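You operate a simulated robot arm through the tools that you are given. There is no shell and no other tool. Be economical: measure what you need, move in short steps, check, and stop when the job is done.

You are at the controls of a simulated robot arm. One attempt, no reset.

JOB
Move both white blocks from the blue tray to the labelled carton, shut it, push the tray to the carousel.
Fine: the tray ends beside the carousel's grey cover, not lifted. Set down upright: white valve block.
Where things are to end (x, y in the base frame): blue shipping tray within 2.5 cm of [49, -22].

It is judged by the outcome, as a careful person would: the job done as asked, and still so three seconds after it is handed in. It fails if anything else is knocked over, pushed out of place, dropped, spilled or broken. Lids that push on must go on centred and level and be pressed home; caps that screw on are set level and turned clockwise until they are tight.

ROBOT AND FRAMES
A 7-joint arm with a two-finger parallel gripper on a trunk, on a base that drives. Base frame: it is fixed to the floor where the robot stands at the start and does not move with it; the origin is under the middle of the robot, x ahead of it, y to its left, z up; the surface under the hand at the start is at about z = 86. Readings come in cm, degrees, newtons and seconds.
With the tool pointing down near the work surface it reaches from about 30 to 72 cm from the robot's upright axis, wherever it stands. Its first joint turns from -143.0 to 143.0 degrees. Places, roughly: blue shipping tray (23x19x2 cm) [50, 0, 90]; labelled carton [60, 60, 90]; labelled carton lid [70, 60, 110]; packing bench [60, 0, 90]; white valve block (12x4x6 cm) [50, -10, 90]; white valve block (8x8x6 cm) [50, 10, 90]. Payload 3 kg.
The TCP is the grasp point between the finger pads, 3 cm short of the fingertips. In the tool frame z runs along the fingers and y along their closing line. Largest opening 9.4 cm; finger width 2.8, thickness 1; the body of the gripper, 5 by 9.6 cm, starts 5.5 cm behind the TCP.
Orientation is that of the tool frame in the base frame, as [roll, pitch, yaw] about the fixed x, y, z axes, in that order (R = Rz(yaw) Ry(pitch) Rx(roll)). With the fingers straight down and closing along the base's y, the tool's x points along the base's -x, its y along +y and its z along -z.

CONTROLS
- The arm moves only by the tool drive_tool. Its argument "moves" is a list of rows, each an object of numbers (a shift or turn left out is 0, a gripper value left out holds the last): "tx", "ty", "tz": the shift along the tool's x, y, z in units of 250 mm (1.0 is 250 mm); "wx", "wy", "wz": the turn, a rotation vector about the tool's x, y, z in units of 45 degrees (1.0 is 45 degrees); "grip": the finger opening in cm, from 0 to 9.4. In form: [{"tx": .., "ty": .., "tz": .., "wx": .., "wy": .., "wz": .., "grip": ..}, ...]. A call has 1 to 8 rows; each row is the pose to reach, as a shift and turn from the pose commanded when the call began, along the tool's axes at that moment. A call with a number of a shift or a turn outside -1 to 1 is refused whole. A row lasts 0.2 s, in which the tool goes at most 5 cm and 8.6 degrees; a call with a longer step from one row to the next is refused whole, and so is a gripper value outside its range. A pose out of reach is approached as far as the arm can. The call stops where the force on the tool passes 60 N (or 10 N more than at its start, if that is more) or the arm is blocked; 0.2 s more then pass. Each finger travels about 4.5 cm/s and halts on what it meets, pressing with about 30 N; the grip force reading is that of the motor and also rises with nothing between the fingers. The clock runs only during rows and for 0.2 s after the last one: add rows that repeat a pose to give the fingers time. The reply holds the time, the measured pose of the TCP, the force on the tool along the base axes, the opening and the grip force, in the units named above and with some noise, with the torque about the TCP (base axes, N m) and any sound that the robot's microphone picked up.
- Cameras (640 x 400 px; columns grow to the right, rows downward): "scene" is now at [4.44, 16.04, 184.07]; the picture's right is [0.24, -0.97, 0.00], its down [-0.80, -0.20, -0.57] and it looks along [0.55, 0.14, -0.82] (base axes); focal length 250 px, centre (320, 200). "wrist" rides on the gripper at [7.6, 1.4, -10.2] in the tool frame; the picture's right is [-0.18, 0.98, 0.00], its down [-0.75, -0.14, -0.64] and it looks along [-0.63, -0.12, 0.77] (tool axes); focal length 243 px, centre (320, 200). There is no depth. A picture from a camera that has moved, and an enlarged one, comes with that camera's place and axes in the base frame and with its lens.
- capture(camera): a new picture of that camera. No time passes.
- move_column(by): slides the trunk up (or, below 0, down) by that many cm; the arm and the scene camera ride with it, the base frame stays. It gives what a move gives, with no picture.
- roll_base(legs): drives the robot by 1 to 6 legs, each [ahead, left, turn to the left] in cm, cm and degrees, along the robot's own axes; the way and the turn of a leg run together, so that a leg with both is an arc; at most 150 cm and 180 degrees a leg. The arm and the cameras ride along, it lands a little off, and it stops where it bumps. It gives what a move gives.
- turn_head(pan, tilt): turns the head with the scene camera to pan (to the left, within 143 degrees either way) and tilt (down, from -29 to 69), counted from straight ahead of the robot. It gives what a move gives.
- enlarge(camera, box): a new picture of the part [left, top, right, bottom] of that camera's present view, enlarged. No time passes.
- finish_job(): hands the job in; it is judged then, once.

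Go step by step. Nothing tells you exact positions but the pictures and the camera data: compare them with the known pose of the tool, close in by small moves and look again before you grip or let go. The budget is 120 turns and 82 pictures, counting those below and the enlarged ones. Unless the task says otherwise, let go and move clear before handing in, and close with one line.

The tools are called as a command line: name --argument value ..., lists and objects as JSON in quotes. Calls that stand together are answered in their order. drive_tool: Moves the arm, as the interface text tells. Its arguments: {"type":"object","properties":{"moves":{"type":"array","items":{"type":"object","properties":{"tx":{"type":"number"},"ty":{"type":"number"},"tz":{"type":"number"},"wx":{"type":"number"},"wy":{"type":"number"},"wz":{"type":"number"},"grip":{"type":"number"}}}}},"required":["moves"]} The other tools are called the same way: move_column (by) slides the trunk up or down; roll_base (legs) drives the base; turn_head (pan, tilt) turns the head that bears the scene camera; capture (camera) takes a picture; enlarge (camera, box) takes an enlarged picture of a part of a camera's view; finish_job () hands the job in.

At the start:

```text
time: 0.0
tool_pos: [54.98, 14.84, 128.87]
tcp_rot: [-179.9, -0.1, 179.9]
force: [0.0, -0.2, -0.1]
wrist_torque: [0.01, 0.0, -0.01]
grip_width: 9.41
gripper_force: 0.0
trunk travel left (down, up): [-30.0, 9.0]
robot x, y, heading: [0.06, -0.12, 0.1]
head pan, tilt: [14.1, 55.0]
```

scene: 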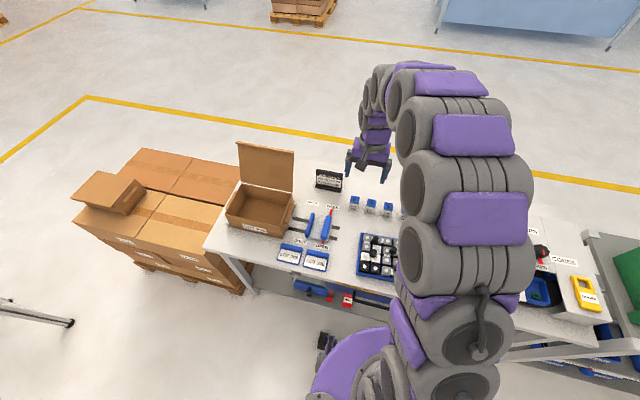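
wrist: 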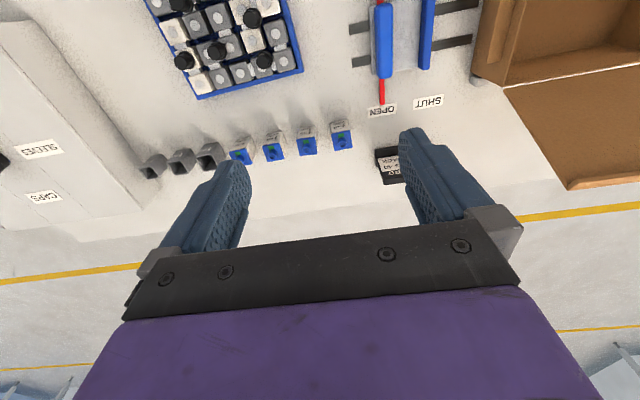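

I see a carton with an open hinged lid at the left, a blue tray with many small blocks, and a few tools. I'll look closer before moving anything.

enlarge --camera "scene" --box '[200, 130, 420, 290]'

enlarge --camera "wrist" --box '[0, 0, 640, 200]'

turn_head --pan -20 --tilt 55

capture --camera "scene"

```text
2.50 times, centred on (310, 210) of scene
camera zoom: at [4.44, 16.04, 184.07], right [0.24, -0.97, 0.0], down [-0.8, -0.2, -0.57], along [0.55, 0.14, -0.82], focal length 626 px, centre (345, 175)
```

zoom: 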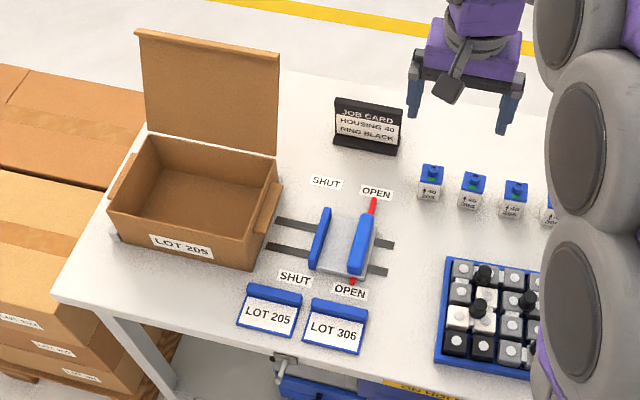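

```text
1.00 times, centred on (320, 100) of wrist (not enlarged: the box is as wide or as high as the picture)
camera zoom: at [47.29, 16.26, 138.95], right [0.18, 0.98, 0.0], down [0.75, -0.14, 0.64], along [0.63, -0.12, -0.77], focal length 243 px, centre (320, 300)
```

zoom: 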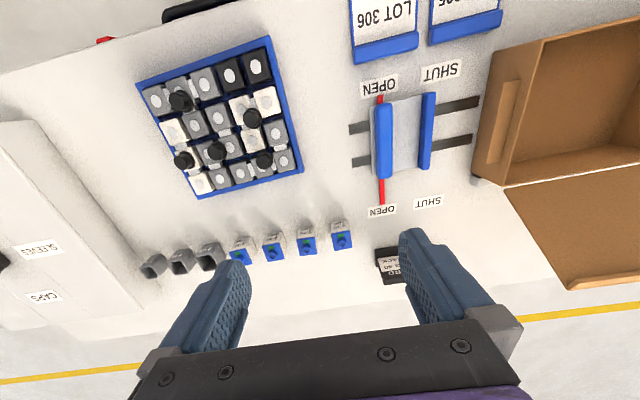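

```text
time: 1.0
tool_pos: [54.82, 14.79, 128.88]
tcp_rot: [179.9, 0.1, -180.0]
force: [0.4, -0.3, 0.1]
wrist_torque: [0.03, -0.01, -0.02]
grip_width: 9.38
gripper_force: 0.0
trunk travel left (down, up): [-30.0, 9.0]
robot x, y, heading: [-0.13, 0.32, 0.0]
head pan, tilt: [-20.0, 55.0]
```

```text
77 pictures are left
camera scene: at [4.23, 11.82, 184.07], right [-0.34, -0.94, 0.0], down [-0.77, 0.28, -0.57], along [0.54, -0.2, -0.82], focal length 250 px, centre (320, 200)
```

scene: 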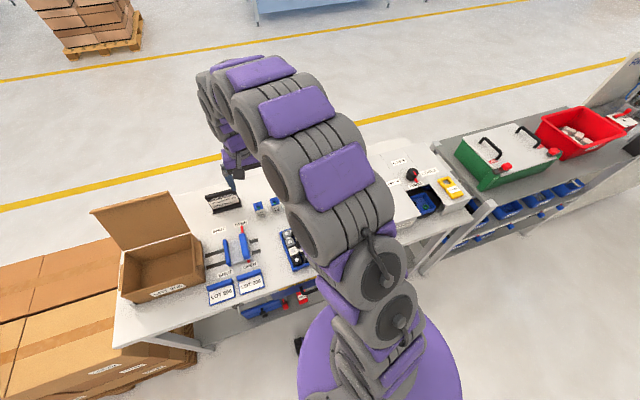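

The tray holds a 5x4 grid of blocks; I need a close view of it to tell which are the white ones.

enlarge --camera "wrist" --box '[120, 0, 320, 125]'

enlarge --camera "scene" --box '[380, 120, 540, 220]'

```text
3.20 times, centred on (220, 62) of wrist
camera zoom: at [47.11, 16.19, 139.02], right [0.18, 0.98, 0.0], down [0.75, -0.14, 0.64], along [0.63, -0.12, -0.77], focal length 776 px, centre (640, 640)
```

zoom: 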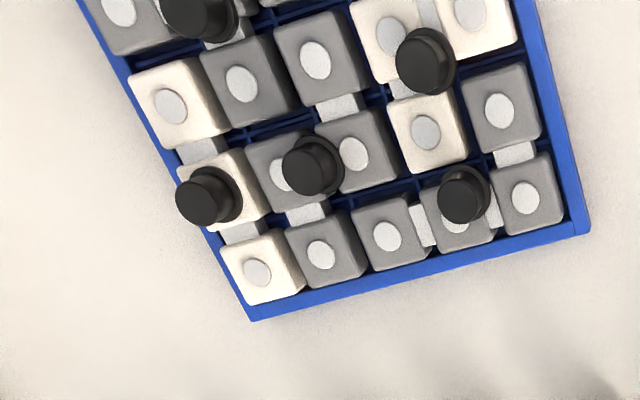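

```text
4.00 times, centred on (460, 170) of scene
camera zoom: at [4.23, 11.82, 184.07], right [-0.34, -0.94, 0.0], down [-0.77, 0.28, -0.57], along [0.54, -0.2, -0.82], focal length 1001 px, centre (-240, 320)
```

zoom: 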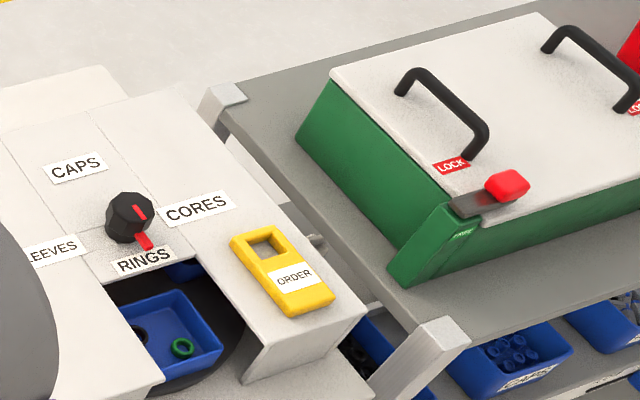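

White are the straight 3-cell block and an L-shaped one, each with a black knob. I'll swing the wrist camera to look at the tray from its left side and clear the view.

drive_tool --moves '[{"tx": 0.03, "ty": 0.05, "tz": 0.07, "wz": 0.1667}, {"tx": 0.07, "ty": 0.09, "tz": 0.15, "wz": 0.333}, {"tx": 0.1, "ty": 0.14, "tz": 0.22, "wz": 0.5}, {"tx": 0.13, "ty": 0.19, "tz": 0.29, "wz": 0.6667}, {"tx": 0.17, "ty": 0.23, "tz": 0.37, "wz": 0.8333}, {"tx": 0.2, "ty": 0.28, "tz": 0.44, "wz": 1.0}]'

drive_tool --moves '[{"wz": 0.1667}, {"wz": 0.333}, {"wz": 0.5}, {"wz": 0.6667}, {"wz": 0.8333}, {"wz": 1.0}]'

capture --camera "wrist"

capture --camera "scene"

```text
time: 2.4
tool_pos: [49.78, 21.78, 117.77]
tcp_rot: [-179.9, 0.1, 134.9]
force: [-0.2, -0.1, 1.0]
wrist_torque: [0.01, 0.01, 0.0]
grip_width: 9.39
gripper_force: 0.0
trunk travel left (down, up): [-30.0, 9.0]
robot x, y, heading: [-0.0, 0.11, -0.1]
head pan, tilt: [-20.0, 55.0]
```

```text
time: 3.8
tool_pos: [49.58, 21.74, 117.86]
tcp_rot: [180.0, 0.1, 89.9]
force: [-0.4, 0.4, 0.3]
wrist_torque: [-0.03, 0.01, 0.01]
grip_width: 9.41
gripper_force: 0.1
trunk travel left (down, up): [-30.0, 9.0]
robot x, y, heading: [-0.2, 0.11, 0.1]
head pan, tilt: [-20.0, 55.0]
```

```text
74 pictures are left
camera wrist: at [51.14, 29.4, 128.0], right [0.98, -0.19, 0.0], down [-0.14, -0.75, 0.64], along [-0.12, -0.63, -0.77], focal length 243 px, centre (320, 200)
```

wrist: 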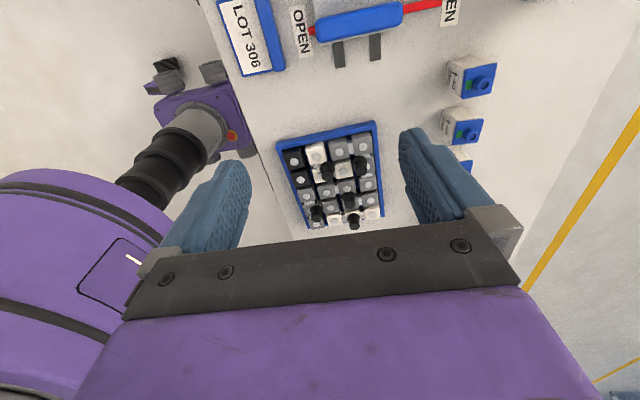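

```text
73 pictures are left
camera scene: at [4.19, 11.92, 184.06], right [-0.34, -0.94, 0.0], down [-0.77, 0.28, -0.57], along [0.54, -0.2, -0.82], focal length 250 px, centre (320, 200)
```

scene: 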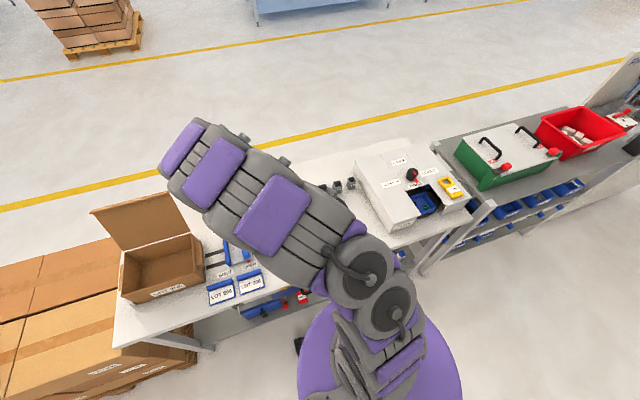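

The tray spans about x 40–58, y −11…12. I'll zoom in on it.

enlarge --camera "wrist" --box '[260, 110, 410, 240]'

```text
3.08 times, centred on (335, 175) of wrist
camera zoom: at [51.14, 29.4, 128.0], right [0.98, -0.19, 0.0], down [-0.14, -0.75, 0.64], along [-0.12, -0.63, -0.77], focal length 746 px, centre (274, 277)
```

zoom: 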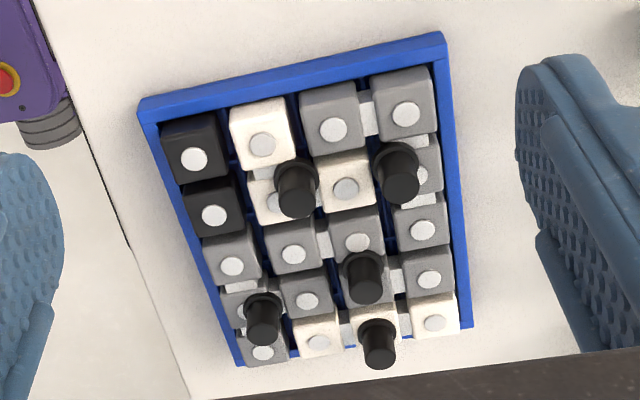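

L-block knob ≈ (47.9, 5.5, top 92.5); bar-block knob ≈ (51.35, −8.2). Now I inspect the carton.

turn_head --pan 35 --tilt 55

capture --camera "scene"

```text
time: 5.0
tool_pos: [49.77, 21.74, 117.89]
tcp_rot: [180.0, 0.0, 90.0]
force: [0.4, -1.2, -0.1]
wrist_torque: [0.0, -0.02, -0.03]
grip_width: 9.42
gripper_force: 0.0
trunk travel left (down, up): [-30.0, 9.0]
robot x, y, heading: [0.02, 0.04, 0.2]
head pan, tilt: [35.0, 55.0]
```

```text
71 pictures are left
camera scene: at [3.33, 18.53, 184.05], right [0.57, -0.82, 0.0], down [-0.67, -0.47, -0.57], along [0.47, 0.33, -0.82], focal length 250 px, centre (320, 200)
```

scene: 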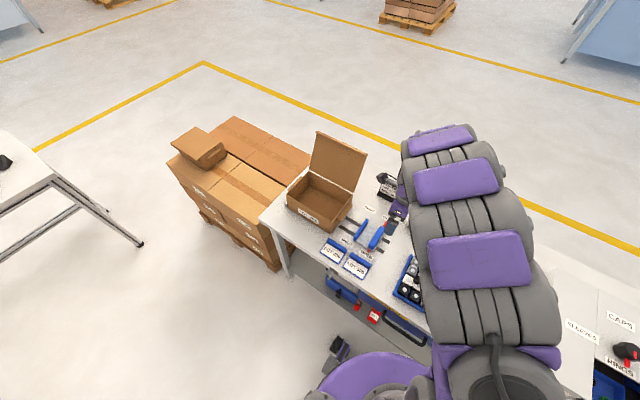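

enlarge --camera "scene" --box '[270, 120, 400, 240]'

```text
3.33 times, centred on (335, 180) of scene
camera zoom: at [3.33, 18.53, 184.05], right [0.57, -0.82, 0.0], down [-0.67, -0.47, -0.57], along [0.47, 0.33, -0.82], focal length 834 px, centre (270, 267)
```

zoom: 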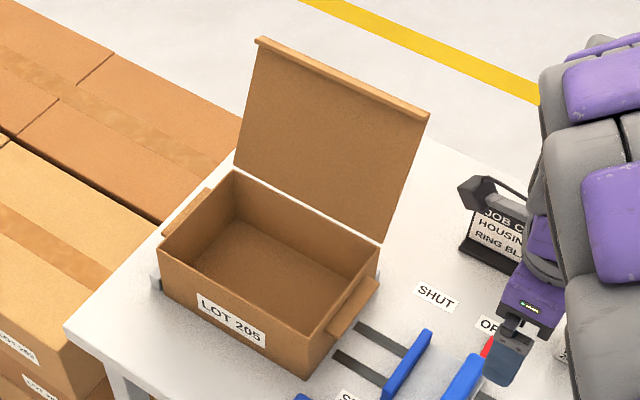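

Carton spans x≈47.5–62.6, y≈43.5–67.5, rim z≈98, with a hinged lid leaning back behind it. First I hover over the L block's knob.

drive_tool --moves '[{"tx": -0.13, "ty": -0.015, "tz": 0.1, "grip": 5}, {"tx": -0.26, "ty": -0.03, "tz": 0.2, "grip": 5}, {"tx": -0.4, "ty": -0.045, "tz": 0.3, "grip": 5}, {"tx": -0.53, "ty": -0.06, "tz": 0.42, "grip": 5}, {"tx": -0.65, "ty": -0.075, "tz": 0.55, "grip": 5}, {"tx": -0.65, "ty": -0.075, "tz": 0.716, "grip": 5}, {"tx": -0.65, "ty": -0.075, "tz": 0.716, "grip": 5}]'

capture --camera "wrist"

```text
time: 6.6
tool_pos: [47.82, 5.6, 99.96]
tcp_rot: [179.9, 0.1, 90.0]
force: [-0.2, 0.0, 0.0]
wrist_torque: [-0.03, -0.02, -0.01]
grip_width: 5.02
gripper_force: 0.1
trunk travel left (down, up): [-30.0, 9.0]
robot x, y, heading: [-0.01, -0.1, -0.1]
head pan, tilt: [35.0, 55.0]
```

```text
69 pictures are left
camera wrist: at [49.2, 13.3, 110.02], right [0.98, -0.18, 0.0], down [-0.14, -0.75, 0.64], along [-0.12, -0.63, -0.77], focal length 243 px, centre (320, 200)
```

wrist: 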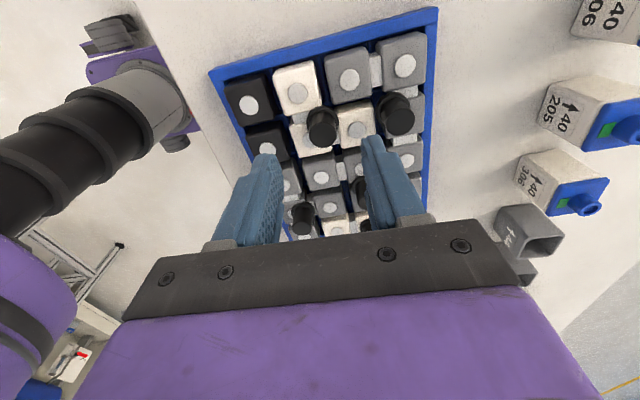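

The knob is confirmed at (47.8, 5.55), right under the tool. Going down to TCP z ≈ 94.2 and looking.

drive_tool --moves '[{"tz": 0.08}, {"tz": 0.16}, {"tz": 0.232}, {"tz": 0.232}]'

enlarge --camera "wrist" --box '[200, 0, 460, 240]'

```text
time: 7.6
tool_pos: [47.78, 5.5, 94.01]
tcp_rot: [-180.0, -0.1, 89.8]
force: [0.6, -0.9, -1.4]
wrist_torque: [0.0, 0.0, -0.02]
grip_width: 5.0
gripper_force: 0.1
trunk travel left (down, up): [-30.0, 9.0]
robot x, y, heading: [0.32, 0.29, 0.2]
head pan, tilt: [35.0, 55.0]
```

```text
1.67 times, centred on (330, 120) of wrist
camera zoom: at [49.27, 13.13, 104.2], right [0.98, -0.18, 0.0], down [-0.14, -0.75, 0.64], along [-0.12, -0.63, -0.77], focal length 404 px, centre (303, 333)
```

zoom: 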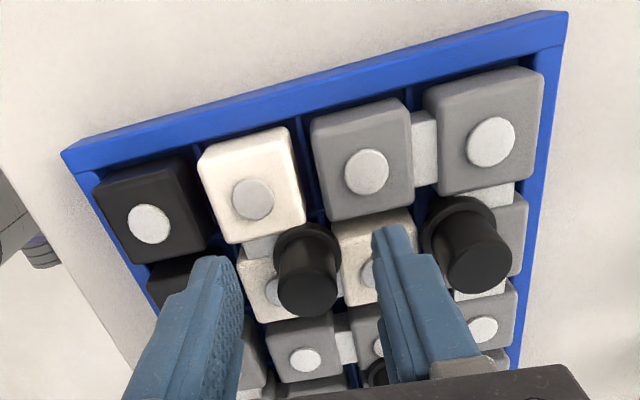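

Fingertips are at about 91, block tops about 90.2. I'll go 0.4 cm lower and close on the knob.

drive_tool --moves '[{"tz": 0.016, "grip": 5}, {"tz": 0.016, "grip": 4}, {"tz": 0.016, "grip": 1}, {"tz": 0.016, "grip": 1}, {"tz": 0.016, "grip": 1}, {"tz": 0.016, "grip": 1}]'

enlarge --camera "wrist" --box '[200, 0, 460, 240]'

```text
time: 9.0
tool_pos: [47.9, 5.61, 93.66]
tcp_rot: [-180.0, 0.1, 90.0]
force: [-0.3, -1.4, 0.3]
wrist_torque: [-0.07, 0.0, -0.06]
grip_width: 2.1
gripper_force: 29.6
trunk travel left (down, up): [-30.0, 9.0]
robot x, y, heading: [-0.04, 0.33, -0.0]
head pan, tilt: [35.0, 55.0]
```

```text
1.67 times, centred on (330, 120) of wrist
camera zoom: at [49.3, 13.15, 103.83], right [0.98, -0.18, 0.0], down [-0.14, -0.75, 0.64], along [-0.12, -0.63, -0.77], focal length 404 px, centre (303, 333)
```

zoom: 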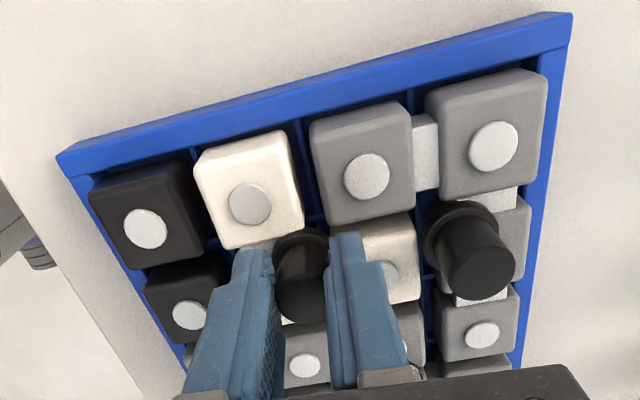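

Gripped at 2.1 cm with 30 N. Lifting straight up.

drive_tool --moves '[{"tz": -0.03}, {"tz": -0.06}, {"tz": -0.1}, {"tz": -0.15}, {"tz": -0.22}, {"tz": -0.32}, {"tz": -0.45}, {"tz": -0.6}]'

capture --camera "wrist"

```text
time: 10.8
tool_pos: [47.67, 5.62, 108.78]
tcp_rot: [179.9, 0.0, 90.0]
force: [0.3, 1.0, -0.9]
wrist_torque: [0.0, 0.0, -0.02]
grip_width: 2.06
gripper_force: 30.3
trunk travel left (down, up): [-30.0, 9.0]
robot x, y, heading: [-0.19, 0.06, -0.2]
head pan, tilt: [35.0, 55.0]
```

```text
66 pictures are left
camera wrist: at [49.13, 13.23, 119.0], right [0.98, -0.18, 0.0], down [-0.14, -0.75, 0.64], along [-0.12, -0.63, -0.77], focal length 243 px, centre (320, 200)
```

wrist: 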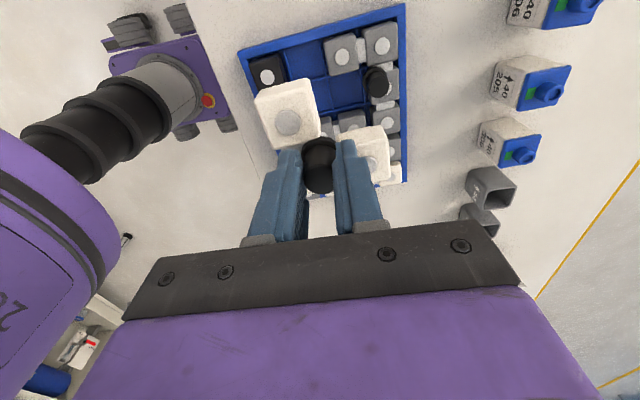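

The L block is held level. I raise a bit more and roll the base 25 cm left, from where both tray and carton are in reach.

drive_tool --moves '[{"tz": -0.1}, {"tz": -0.16}]'

roll_base --legs '[[0, 25, 0]]'

capture --camera "scene"

```text
time: 11.4
tool_pos: [47.96, 5.61, 112.82]
tcp_rot: [-179.9, 0.0, 90.0]
force: [-0.1, 0.3, -1.5]
wrist_torque: [-0.01, -0.02, 0.0]
grip_width: 2.08
gripper_force: 29.9
trunk travel left (down, up): [-30.0, 9.0]
robot x, y, heading: [-0.21, -0.11, 0.1]
head pan, tilt: [35.0, 55.0]
```

```text
time: 13.2
tool_pos: [47.88, 29.39, 112.84]
tcp_rot: [-180.0, -0.5, 89.9]
force: [0.6, 0.4, -0.7]
wrist_torque: [-0.01, 0.01, 0.02]
grip_width: 2.08
gripper_force: 29.6
trunk travel left (down, up): [-30.0, 9.0]
robot x, y, heading: [-0.17, 24.67, -0.1]
head pan, tilt: [35.0, 55.0]
```

```text
65 pictures are left
camera scene: at [3.37, 42.63, 184.11], right [0.57, -0.82, 0.0], down [-0.67, -0.47, -0.57], along [0.47, 0.33, -0.82], focal length 250 px, centre (320, 200)
```

scene: 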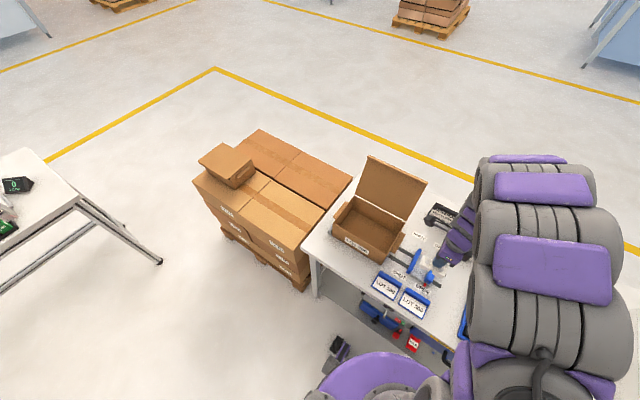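

enlarge --camera "scene" --box '[310, 150, 450, 270]'

```text
3.33 times, centred on (380, 210) of scene
camera zoom: at [3.37, 42.63, 184.11], right [0.57, -0.82, 0.0], down [-0.67, -0.47, -0.57], along [0.47, 0.33, -0.82], focal length 834 px, centre (120, 167)
```

zoom: 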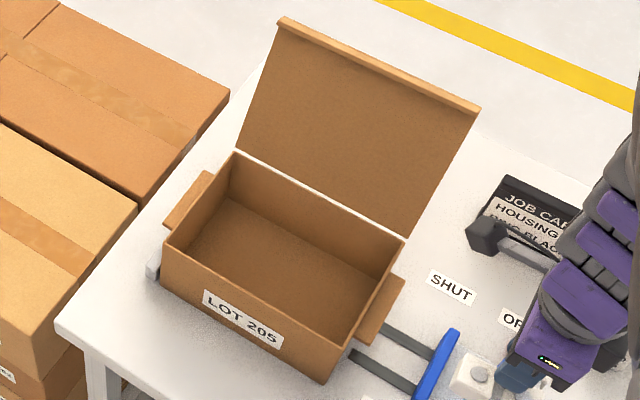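

Carton rim ≈ x 46.8–63.2, y 44–66.6. I carry the L block to (54, 59.2) above the carton's left half.

drive_tool --moves '[{"tx": 0.15, "ty": 0.04}, {"tx": 0.32, "ty": 0.08}, {"tx": 0.49, "ty": 0.125}, {"tx": 0.66, "ty": 0.17}, {"tx": 0.83, "ty": 0.21}, {"tx": 0.97, "ty": 0.245}, {"tx": 0.97, "ty": 0.245}]'

drive_tool --moves '[{"tx": 0.11}, {"tx": 0.22, "tz": 0.04}, {"tx": 0.22, "tz": 0.15}, {"tx": 0.22, "tz": 0.15}]'

capture --camera "wrist"

capture --camera "scene"

```text
time: 14.8
tool_pos: [53.92, 54.06, 112.9]
tcp_rot: [179.9, -0.1, 89.9]
force: [0.0, -0.2, -1.0]
wrist_torque: [0.03, -0.05, 0.02]
grip_width: 2.09
gripper_force: 29.8
trunk travel left (down, up): [-30.0, 9.0]
robot x, y, heading: [-0.16, 24.74, 0.3]
head pan, tilt: [35.0, 55.0]
```

```text
time: 15.8
tool_pos: [53.8, 58.96, 109.29]
tcp_rot: [179.9, -0.4, 89.9]
force: [-1.2, 0.6, 0.6]
wrist_torque: [-0.02, 0.03, 0.01]
grip_width: 2.12
gripper_force: 30.3
trunk travel left (down, up): [-30.0, 9.0]
robot x, y, heading: [-0.13, 24.7, 0.1]
head pan, tilt: [35.0, 55.0]
```

```text
63 pictures are left
camera wrist: at [55.28, 66.38, 119.62], right [0.98, -0.19, 0.0], down [-0.14, -0.76, 0.64], along [-0.12, -0.63, -0.77], focal length 243 px, centre (320, 200)
```

wrist: 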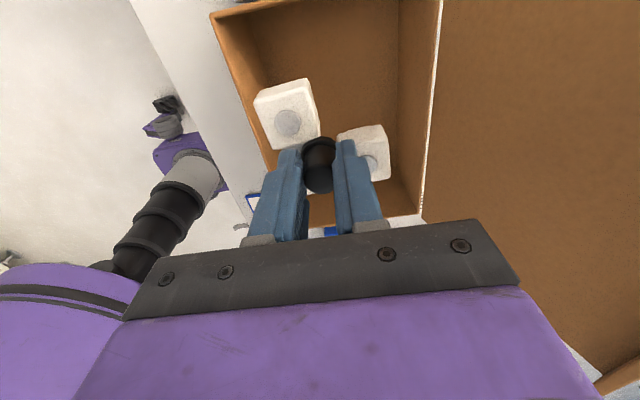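

```text
62 pictures are left
camera scene: at [3.35, 43.14, 184.05], right [0.57, -0.82, 0.0], down [-0.67, -0.47, -0.57], along [0.47, 0.33, -0.82], focal length 250 px, centre (320, 200)
```

scene: 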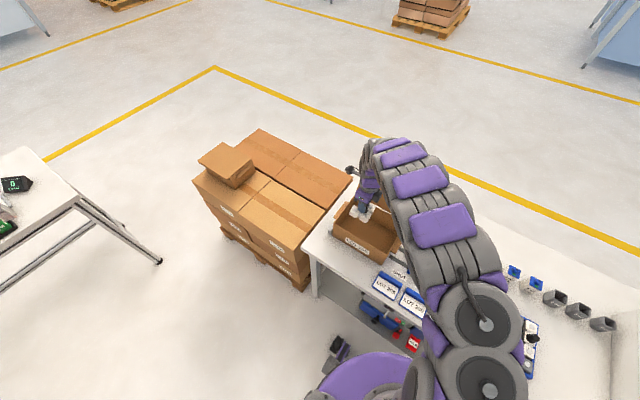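

Centred well between the walls. Lowering into the carton.

drive_tool --moves '[{"tz": 0.12}, {"tz": 0.24}, {"tz": 0.36}, {"tz": 0.46}, {"tz": 0.54}, {"tz": 0.58}, {"tz": 0.58}]'

capture --camera "wrist"

```text
time: 17.4
tool_pos: [53.86, 59.49, 94.7]
tcp_rot: [179.9, -0.3, 89.8]
force: [0.2, 0.1, -0.5]
wrist_torque: [0.01, 0.03, 0.01]
grip_width: 2.06
gripper_force: 30.6
trunk travel left (down, up): [-30.0, 9.0]
robot x, y, heading: [-0.13, 24.4, 0.1]
head pan, tilt: [35.0, 55.0]
```

```text
61 pictures are left
camera wrist: at [55.35, 67.0, 104.85], right [0.98, -0.19, 0.0], down [-0.14, -0.76, 0.64], along [-0.12, -0.63, -0.77], focal length 243 px, centre (320, 200)
```

wrist: 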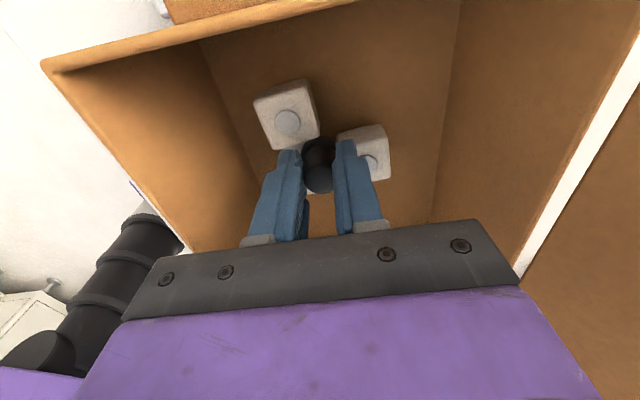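

No contact yet; stepping down gently to feel the floor.

drive_tool --moves '[{"tz": 0.012}, {"tz": 0.024}, {"tz": 0.036}, {"tz": 0.036}]'

```text
time: 18.4
tool_pos: [53.85, 59.47, 93.83]
tcp_rot: [179.9, -0.3, 89.9]
force: [0.7, 0.2, -1.7]
wrist_torque: [-0.03, -0.01, -0.02]
grip_width: 2.09
gripper_force: 29.5
trunk travel left (down, up): [-30.0, 9.0]
robot x, y, heading: [0.33, 24.8, -0.2]
head pan, tilt: [35.0, 55.0]
```

drive_tool --moves '[{"tz": 0.006}, {"tz": 0.012}, {"tz": 0.018}, {"tz": 0.018}]'

```text
time: 19.4
tool_pos: [53.8, 59.38, 93.62]
tcp_rot: [179.8, -0.4, 89.8]
force: [1.1, 1.1, 24.6]
wrist_torque: [-0.43, 0.27, -0.04]
grip_width: 2.07
gripper_force: 30.6
trunk travel left (down, up): [-30.0, 9.0]
robot x, y, heading: [-0.25, 24.39, -0.2]
head pan, tilt: [35.0, 55.0]
```

The block touches the floor at z≈93.6 (24 N up). Easing up a hair, opening and leaving straight up.

drive_tool --moves '[{"tz": -0.008}, {"tz": -0.008, "grip": 3.5}, {"tz": -0.008, "grip": 4.5}, {"tz": -0.008, "grip": 4.5}, {"tz": -0.04, "grip": 4.5}, {"tz": -0.2, "grip": 4.5}, {"tz": -0.38, "grip": 4.5}, {"tz": -0.56, "grip": 4.5}]'

capture --camera "wrist"

```text
time: 21.2
tool_pos: [53.72, 59.26, 107.6]
tcp_rot: [-180.0, -0.3, 90.0]
force: [-0.4, 0.0, 0.4]
wrist_torque: [-0.04, -0.03, -0.01]
grip_width: 4.48
gripper_force: 0.0
trunk travel left (down, up): [-30.0, 9.0]
robot x, y, heading: [-0.1, 24.62, -0.0]
head pan, tilt: [35.0, 55.0]
```

```text
60 pictures are left
camera wrist: at [55.17, 66.84, 117.68], right [0.98, -0.19, 0.0], down [-0.14, -0.76, 0.64], along [-0.12, -0.63, -0.77], focal length 243 px, centre (320, 200)
```

wrist: 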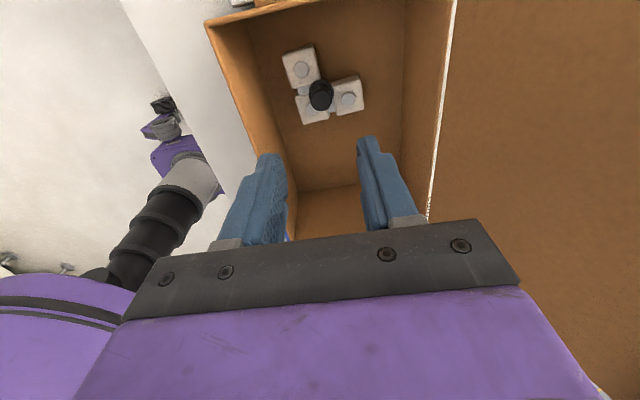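

The L block stands upright in the carton. Travelling back at height toward the bar block.

drive_tool --moves '[{"tz": -0.18}, {"tz": -0.18, "tx": -0.17}, {"tz": -0.18, "tx": -0.34}, {"tz": -0.18, "tx": -0.51}, {"tz": -0.18, "tx": -0.68}, {"tz": -0.18, "tx": -0.85}, {"tz": -0.18, "tx": -1.0}]'

drive_tool --moves '[{"tx": -0.17}, {"tx": -0.34}, {"tx": -0.51}, {"tx": -0.68}, {"tx": -0.85}, {"tx": -1.0}]'

drive_tool --moves '[{"tx": -0.17, "ty": -0.03}, {"tx": -0.34, "ty": -0.06}, {"tx": -0.51, "ty": -0.095}, {"tx": -0.61, "ty": -0.095}, {"tx": -0.61, "ty": -0.095}]'

capture --camera "wrist"

```text
time: 22.9
tool_pos: [53.98, 34.1, 111.85]
tcp_rot: [180.0, -0.3, 90.0]
force: [-0.8, 0.2, 0.5]
wrist_torque: [-0.01, -0.05, -0.02]
grip_width: 4.5
gripper_force: 0.1
trunk travel left (down, up): [-30.0, 9.0]
robot x, y, heading: [-0.2, 24.48, 0.2]
head pan, tilt: [35.0, 55.0]
```

```text
time: 24.2
tool_pos: [53.67, 9.0, 111.5]
tcp_rot: [180.0, -0.5, 89.9]
force: [0.4, 0.3, 0.4]
wrist_torque: [0.01, -0.01, 0.0]
grip_width: 4.48
gripper_force: 0.0
trunk travel left (down, up): [-30.0, 9.0]
robot x, y, heading: [-0.28, 24.55, -0.1]
head pan, tilt: [35.0, 55.0]
```

```text
time: 25.4
tool_pos: [51.41, -6.05, 111.51]
tcp_rot: [179.9, -0.3, 89.9]
force: [0.0, 0.6, -0.1]
wrist_torque: [-0.01, 0.05, 0.03]
grip_width: 4.49
gripper_force: 0.0
trunk travel left (down, up): [-30.0, 9.0]
robot x, y, heading: [0.33, 24.48, 0.2]
head pan, tilt: [35.0, 55.0]
```

```text
59 pictures are left
camera wrist: at [52.79, 1.53, 121.75], right [0.98, -0.19, 0.0], down [-0.14, -0.76, 0.64], along [-0.12, -0.63, -0.77], focal length 243 px, centre (320, 200)
```

wrist: 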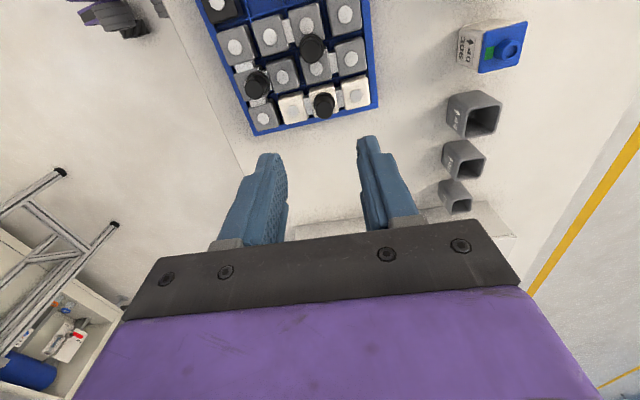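

The bar's knob is confirmed at (51.35, −8.2). Moving over it and down to about 94.3.

drive_tool --moves '[{"tx": -0.086, "tz": 0.1}, {"tx": -0.086, "tz": 0.28}, {"tx": -0.086, "tz": 0.44}, {"tx": -0.086, "tz": 0.58}, {"tx": -0.086, "tz": 0.69}, {"tx": -0.086, "tz": 0.69}]'

enlarge --camera "wrist" --box '[200, 0, 460, 240]'

```text
time: 26.9
tool_pos: [51.46, -8.19, 94.23]
tcp_rot: [180.0, -0.4, 89.9]
force: [0.1, -0.5, -0.2]
wrist_torque: [0.03, 0.0, 0.02]
grip_width: 4.51
gripper_force: 0.0
trunk travel left (down, up): [-30.0, 9.0]
robot x, y, heading: [0.16, 24.85, -0.0]
head pan, tilt: [35.0, 55.0]
```

```text
1.67 times, centred on (330, 120) of wrist
camera zoom: at [52.82, -0.58, 104.42], right [0.98, -0.19, 0.0], down [-0.14, -0.76, 0.64], along [-0.12, -0.63, -0.77], focal length 404 px, centre (303, 333)
```

zoom: 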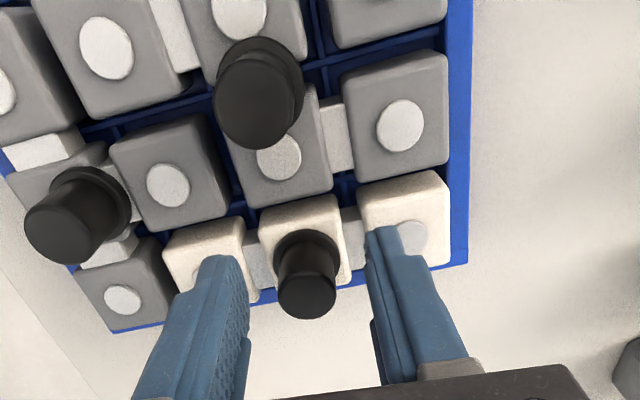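

Well aligned. Closing and lifting a few centimetres slowly.

drive_tool --moves '[{"tz": 0.024, "grip": 4.5}, {"tz": 0.024, "grip": 3}, {"tz": 0.024, "grip": 1}, {"tz": 0.024, "grip": 1}, {"tz": 0.024, "grip": 1}, {"tz": 0.024, "grip": 1}]'

drive_tool --moves '[{"tz": -0.03}, {"tz": -0.06}, {"tz": -0.1}, {"tz": -0.15}, {"tz": -0.25}, {"tz": -0.4}, {"tz": -0.58}, {"tz": -0.74}]'

capture --camera "wrist"

```text
time: 28.2
tool_pos: [51.35, -8.18, 93.66]
tcp_rot: [179.9, -0.4, 89.9]
force: [-0.1, 0.2, 4.9]
wrist_torque: [-0.07, 0.28, 0.04]
grip_width: 2.11
gripper_force: 30.3
trunk travel left (down, up): [-30.0, 9.0]
robot x, y, heading: [0.22, 25.02, -0.1]
head pan, tilt: [35.0, 55.0]
```

```text
time: 30.1
tool_pos: [51.48, -8.14, 112.13]
tcp_rot: [180.0, -0.4, 89.9]
force: [0.7, 1.0, -0.9]
wrist_torque: [0.0, 0.0, -0.04]
grip_width: 2.07
gripper_force: 29.8
trunk travel left (down, up): [-30.0, 9.0]
robot x, y, heading: [-0.1, 24.89, 0.0]
head pan, tilt: [35.0, 55.0]
```

```text
57 pictures are left
camera wrist: at [52.87, -0.61, 122.41], right [0.98, -0.19, 0.0], down [-0.14, -0.76, 0.64], along [-0.12, -0.63, -0.77], focal length 243 px, centre (320, 200)
```

wrist: 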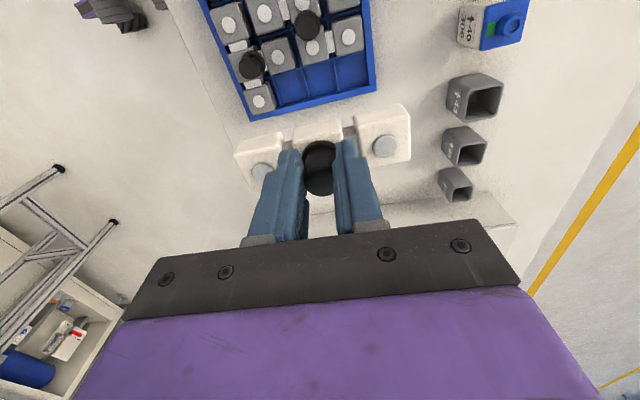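

The bar is held level. Carrying it to the carton's right half.

drive_tool --moves '[{"tx": 0.17, "tz": -0.04}, {"tx": 0.34, "tz": -0.04}, {"tx": 0.51, "tz": -0.04}, {"tx": 0.68, "tz": -0.04}, {"tx": 0.85, "tz": -0.04}, {"tx": 1.0, "tz": -0.04}]'

drive_tool --moves '[{"tx": 0.17}, {"tx": 0.34, "ty": 0.03}, {"tx": 0.51, "ty": 0.06}, {"tx": 0.68, "ty": 0.09}, {"tx": 0.85, "ty": 0.12}, {"tx": 1.0, "ty": 0.148}]'

drive_tool --moves '[{"tx": 0.14}, {"tx": 0.285}, {"tx": 0.285, "tz": 0.12}, {"tx": 0.285, "tz": 0.12}]'

capture --camera "wrist"

enlarge --camera "scene" --box '[310, 150, 450, 270]'

```text
time: 31.4
tool_pos: [51.5, 16.94, 113.36]
tcp_rot: [180.0, -0.2, 89.8]
force: [-0.5, 0.4, -1.5]
wrist_torque: [0.0, 0.03, 0.01]
grip_width: 2.06
gripper_force: 30.1
trunk travel left (down, up): [-30.0, 9.0]
robot x, y, heading: [-0.3, 24.71, -0.0]
head pan, tilt: [35.0, 55.0]
```

```text
time: 32.9
tool_pos: [55.05, 41.9, 113.34]
tcp_rot: [-180.0, -0.2, 89.9]
force: [0.9, 1.5, -1.1]
wrist_torque: [0.01, -0.01, -0.01]
grip_width: 2.06
gripper_force: 29.9
trunk travel left (down, up): [-30.0, 9.0]
robot x, y, heading: [-0.17, 24.51, 0.0]
head pan, tilt: [35.0, 55.0]
```

```text
time: 33.9
tool_pos: [55.01, 48.98, 110.57]
tcp_rot: [179.9, -0.2, 89.8]
force: [-0.6, 0.4, -1.2]
wrist_torque: [0.01, -0.02, 0.0]
grip_width: 2.07
gripper_force: 30.2
trunk travel left (down, up): [-30.0, 9.0]
robot x, y, heading: [0.04, 24.32, 0.2]
head pan, tilt: [35.0, 55.0]
```

```text
56 pictures are left
camera wrist: at [56.48, 56.46, 120.79], right [0.98, -0.19, 0.0], down [-0.14, -0.76, 0.64], along [-0.12, -0.63, -0.77], focal length 243 px, centre (320, 200)
```

wrist: 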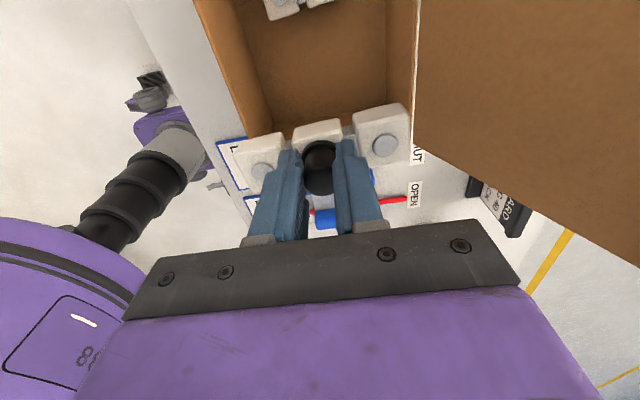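

```text
3.33 times, centred on (380, 210) of scene
camera zoom: at [3.33, 43.18, 184.05], right [0.57, -0.82, 0.0], down [-0.67, -0.47, -0.57], along [0.47, 0.33, -0.82], focal length 834 px, centre (120, 167)
```

zoom: 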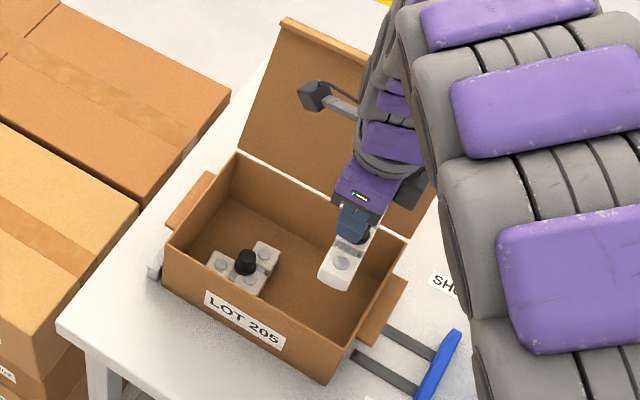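

Clearances are about 1.2 cm to each wall. Lowering the bar.

drive_tool --moves '[{"tz": 0.12}, {"tz": 0.24}, {"tz": 0.36}, {"tz": 0.48}, {"tz": 0.58}, {"tz": 0.64}, {"tz": 0.66}]'

drive_tool --moves '[{"tz": 0.006}, {"tz": 0.012}, {"tz": 0.018}, {"tz": 0.018}]'

```text
time: 35.5
tool_pos: [55.17, 49.2, 93.83]
tcp_rot: [179.8, -0.2, 89.9]
force: [0.5, 0.1, -2.4]
wrist_torque: [0.0, 0.04, -0.03]
grip_width: 2.07
gripper_force: 29.7
trunk travel left (down, up): [-30.0, 9.0]
robot x, y, heading: [-0.24, 25.04, -0.1]
head pan, tilt: [35.0, 55.0]
```

```text
time: 36.5
tool_pos: [55.23, 49.17, 93.54]
tcp_rot: [179.8, -0.3, 89.8]
force: [-0.3, 1.0, 5.6]
wrist_torque: [0.1, 0.34, -0.05]
grip_width: 2.06
gripper_force: 29.8
trunk travel left (down, up): [-30.0, 9.0]
robot x, y, heading: [-0.09, 24.91, -0.0]
head pan, tilt: [35.0, 55.0]
```

Touching the carton floor. Releasing and rising clear.

drive_tool --moves '[{"tz": 0.002}, {"tz": 0.0, "grip": 3.5}, {"tz": 0.0, "grip": 4.5}, {"tz": 0.0, "grip": 4.5}, {"tz": -0.04, "grip": 4.5}, {"tz": -0.2, "grip": 4.5}, {"tz": -0.38, "grip": 4.5}, {"tz": -0.56, "grip": 4.5}]'

capture --camera "wrist"

enlarge --camera "scene" --box '[310, 150, 450, 270]'

```text
time: 38.2
tool_pos: [55.04, 48.96, 107.82]
tcp_rot: [179.8, -0.3, 90.0]
force: [0.3, 0.2, 0.5]
wrist_torque: [-0.02, 0.0, 0.02]
grip_width: 4.49
gripper_force: 0.0
trunk travel left (down, up): [-30.0, 9.0]
robot x, y, heading: [-0.1, 24.49, 0.2]
head pan, tilt: [35.0, 55.0]
```

```text
54 pictures are left
camera wrist: at [56.44, 56.5, 117.98], right [0.98, -0.19, 0.0], down [-0.14, -0.76, 0.64], along [-0.12, -0.63, -0.77], focal length 243 px, centre (320, 200)
```

wrist: 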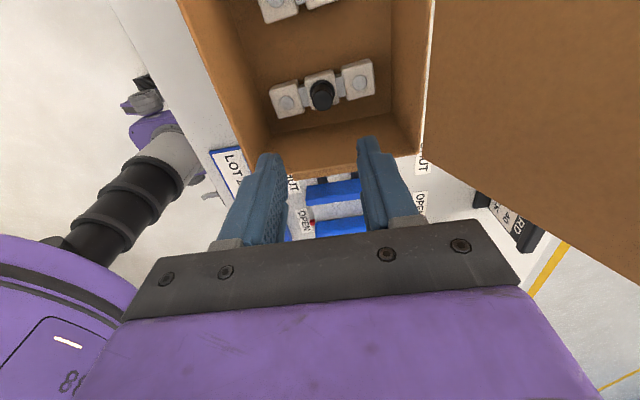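

```text
3.33 times, centred on (380, 210) of scene
camera zoom: at [3.24, 43.14, 184.06], right [0.57, -0.82, 0.0], down [-0.67, -0.47, -0.57], along [0.47, 0.33, -0.82], focal length 834 px, centre (120, 167)
```

zoom: 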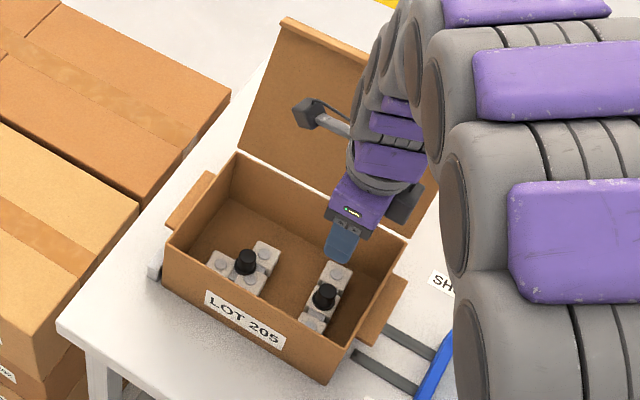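

Both blocks are upright in the carton. Now the lid: I retract and look at how the lid and side flaps are built.

drive_tool --moves '[{"tz": -0.18}, {"tz": -0.36}, {"tx": -0.1, "ty": -0.08, "tz": -0.5}, {"tx": -0.25, "ty": -0.16, "tz": -0.5}, {"tx": -0.4, "ty": -0.24, "tz": -0.5}, {"tx": -0.56, "ty": -0.32, "tz": -0.5}, {"tx": -0.72, "ty": -0.4, "tz": -0.5}, {"tx": -0.88, "ty": -0.4, "tz": -0.5}]'

enlarge --camera "scene" --box '[320, 145, 440, 265]'

capture --camera "scene"

```text
time: 40.0
tool_pos: [45.09, 26.87, 119.9]
tcp_rot: [179.9, -0.3, 90.0]
force: [-0.3, -1.0, 0.6]
wrist_torque: [0.01, -0.02, 0.02]
grip_width: 4.52
gripper_force: 0.1
trunk travel left (down, up): [-30.0, 9.0]
robot x, y, heading: [-0.34, 24.7, 0.0]
head pan, tilt: [35.0, 55.0]
```

```text
3.33 times, centred on (380, 205) of scene
camera zoom: at [3.36, 42.68, 184.1], right [0.57, -0.82, 0.0], down [-0.67, -0.47, -0.57], along [0.47, 0.33, -0.82], focal length 834 px, centre (120, 183)
```

zoom: 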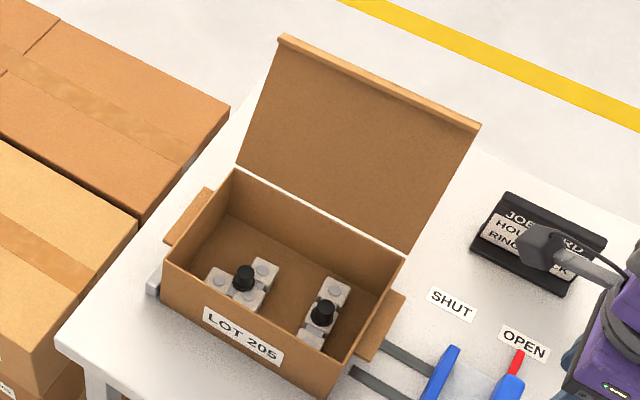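

```text
51 pictures are left
camera scene: at [3.36, 42.68, 184.1], right [0.57, -0.82, 0.0], down [-0.67, -0.47, -0.57], along [0.47, 0.33, -0.82], focal length 250 px, centre (320, 200)
```

scene: 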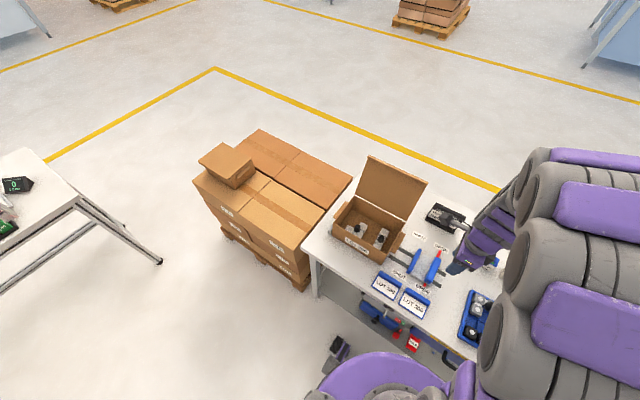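

enlarge --camera "scene" --box '[370, 205, 420, 265]'

enlarge --camera "scene" --box '[320, 190, 380, 250]'

```text
6.67 times, centred on (395, 235) of scene
camera zoom: at [3.36, 42.68, 184.1], right [0.57, -0.82, 0.0], down [-0.67, -0.47, -0.57], along [0.47, 0.33, -0.82], focal length 1668 px, centre (-180, -33)
```

zoom: 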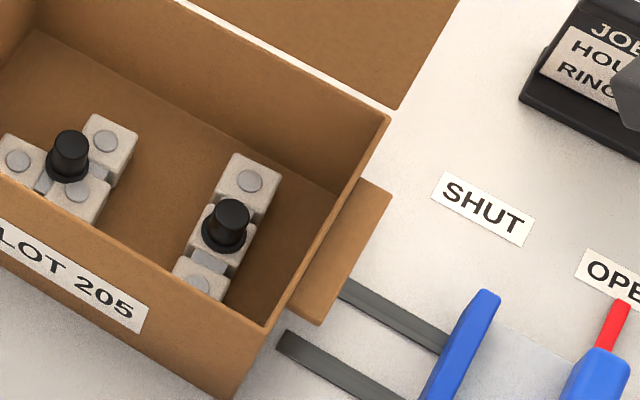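

```text
6.67 times, centred on (350, 220) of scene
camera zoom: at [3.36, 42.68, 184.1], right [0.57, -0.82, 0.0], down [-0.67, -0.47, -0.57], along [0.47, 0.33, -0.82], focal length 1668 px, centre (120, 67)
```

zoom: 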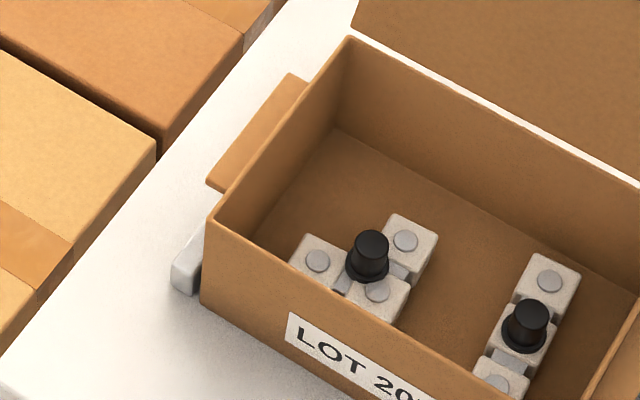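

The side tabs are fixed handles; the lid is hinged at the rear and leans back ~35°. I roll left to face the carton and check base-to-bench clearance.

roll_base --legs '[[0, 26, 0]]'

turn_head --pan 30 --tilt 69

capture --camera "scene"

```text
time: 41.9
tool_pos: [45.03, 51.88, 119.98]
tcp_rot: [179.9, -1.0, 90.0]
force: [0.3, -0.6, 0.2]
wrist_torque: [-0.02, 0.01, -0.01]
grip_width: 4.55
gripper_force: 0.0
trunk travel left (down, up): [-30.0, 9.0]
robot x, y, heading: [0.09, 50.54, 0.3]
head pan, tilt: [35.0, 55.0]
```

```text
time: 42.7
tool_pos: [44.84, 52.19, 120.0]
tcp_rot: [180.0, -0.7, 90.1]
force: [-0.9, 0.5, 0.0]
wrist_torque: [0.01, 0.0, -0.02]
grip_width: 4.5
gripper_force: 0.1
trunk travel left (down, up): [-30.0, 9.0]
robot x, y, heading: [0.2, 50.32, 0.1]
head pan, tilt: [30.0, 68.8]
```

```text
48 pictures are left
camera scene: at [2.13, 67.76, 182.5], right [0.5, -0.86, 0.0], down [-0.81, -0.47, -0.36], along [0.31, 0.18, -0.93], focal length 250 px, centre (320, 200)
```

scene: 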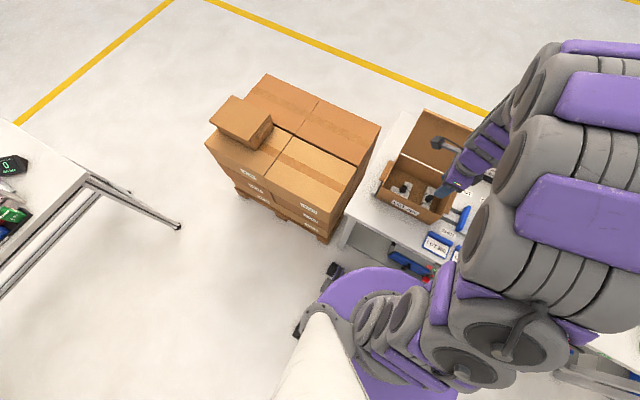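

Lid tip works out at about (70, z 115.6), hinge (63.3, 98). I drive 4 cm ahead and bring the opened fingers up above the lid edge.

roll_base --legs '[[4, 0, 0]]'

drive_tool --moves '[{"tz": -0.08, "grip": 7.4}, {"tz": -0.16, "tx": 0.06, "ty": 0.1, "grip": 7.4}, {"tz": -0.16, "tx": 0.12, "ty": 0.28, "grip": 7.4}, {"tz": -0.16, "tx": 0.12, "ty": 0.46, "grip": 7.4}, {"tz": -0.16, "tx": 0.12, "ty": 0.64, "grip": 7.4}, {"tz": -0.16, "tx": 0.12, "ty": 0.8, "grip": 7.4}, {"tz": -0.16, "tx": 0.12, "ty": 0.87, "grip": 7.4}, {"tz": -0.16, "tx": 0.12, "ty": 0.87, "grip": 7.4}]'

capture --camera "wrist"

```text
time: 43.6
tool_pos: [49.07, 52.29, 119.97]
tcp_rot: [179.9, -0.7, 89.9]
force: [0.9, 0.0, -0.1]
wrist_torque: [0.0, 0.01, -0.04]
grip_width: 4.48
gripper_force: 0.2
trunk travel left (down, up): [-30.0, 9.0]
robot x, y, heading: [3.86, 50.43, 0.0]
head pan, tilt: [30.0, 68.8]
```

```text
time: 45.4
tool_pos: [70.48, 55.0, 124.03]
tcp_rot: [179.9, -0.8, 89.9]
force: [-0.3, -0.4, -0.1]
wrist_torque: [0.03, 0.01, -0.01]
grip_width: 7.41
gripper_force: 0.1
trunk travel left (down, up): [-30.0, 9.0]
robot x, y, heading: [4.01, 50.45, 0.0]
head pan, tilt: [30.0, 68.8]
```

```text
47 pictures are left
camera wrist: at [71.91, 62.4, 134.31], right [0.98, -0.19, 0.0], down [-0.14, -0.76, 0.63], along [-0.12, -0.62, -0.78], focal length 243 px, centre (320, 200)
```

wrist: 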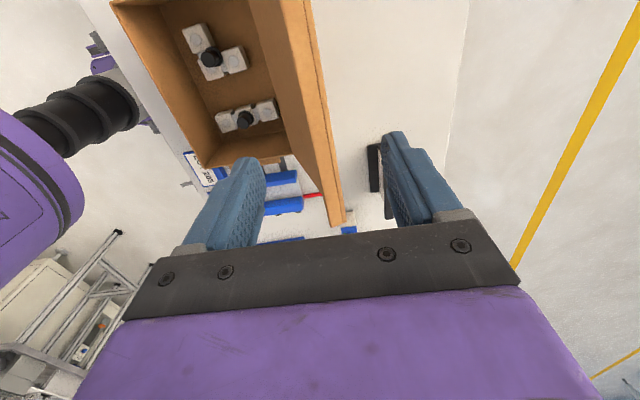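

The lid edge (x≈69.4–71.2) lies between the open fingers. Descending to straddle it.

drive_tool --moves '[{"tz": 0.12, "ty": 0.01}, {"tz": 0.24, "ty": 0.01}, {"tz": 0.34, "ty": 0.01}, {"tz": 0.4, "ty": 0.01}, {"tz": 0.4, "ty": 0.01}]'

capture --camera "wrist"

```text
time: 46.6
tool_pos: [70.71, 55.18, 113.99]
tcp_rot: [179.8, -0.7, 90.0]
force: [-1.1, -1.0, 0.1]
wrist_torque: [0.04, -0.02, 0.05]
grip_width: 7.4
gripper_force: 0.0
trunk travel left (down, up): [-30.0, 9.0]
robot x, y, heading: [3.94, 50.44, 0.1]
head pan, tilt: [30.0, 68.8]
```

```text
46 pictures are left
camera wrist: at [72.25, 62.61, 124.35], right [0.98, -0.18, 0.0], down [-0.14, -0.76, 0.63], along [-0.12, -0.62, -0.78], focal length 243 px, centre (320, 200)
```

wrist: 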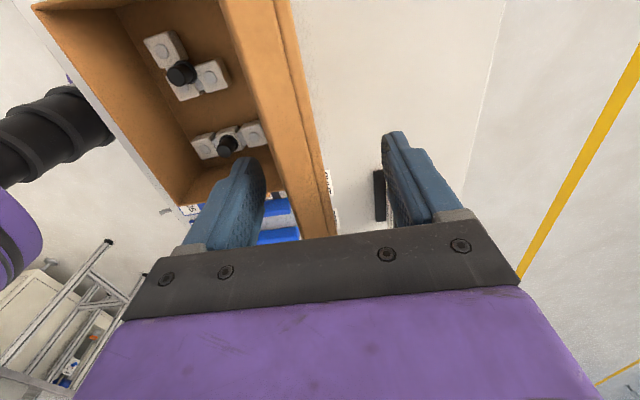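

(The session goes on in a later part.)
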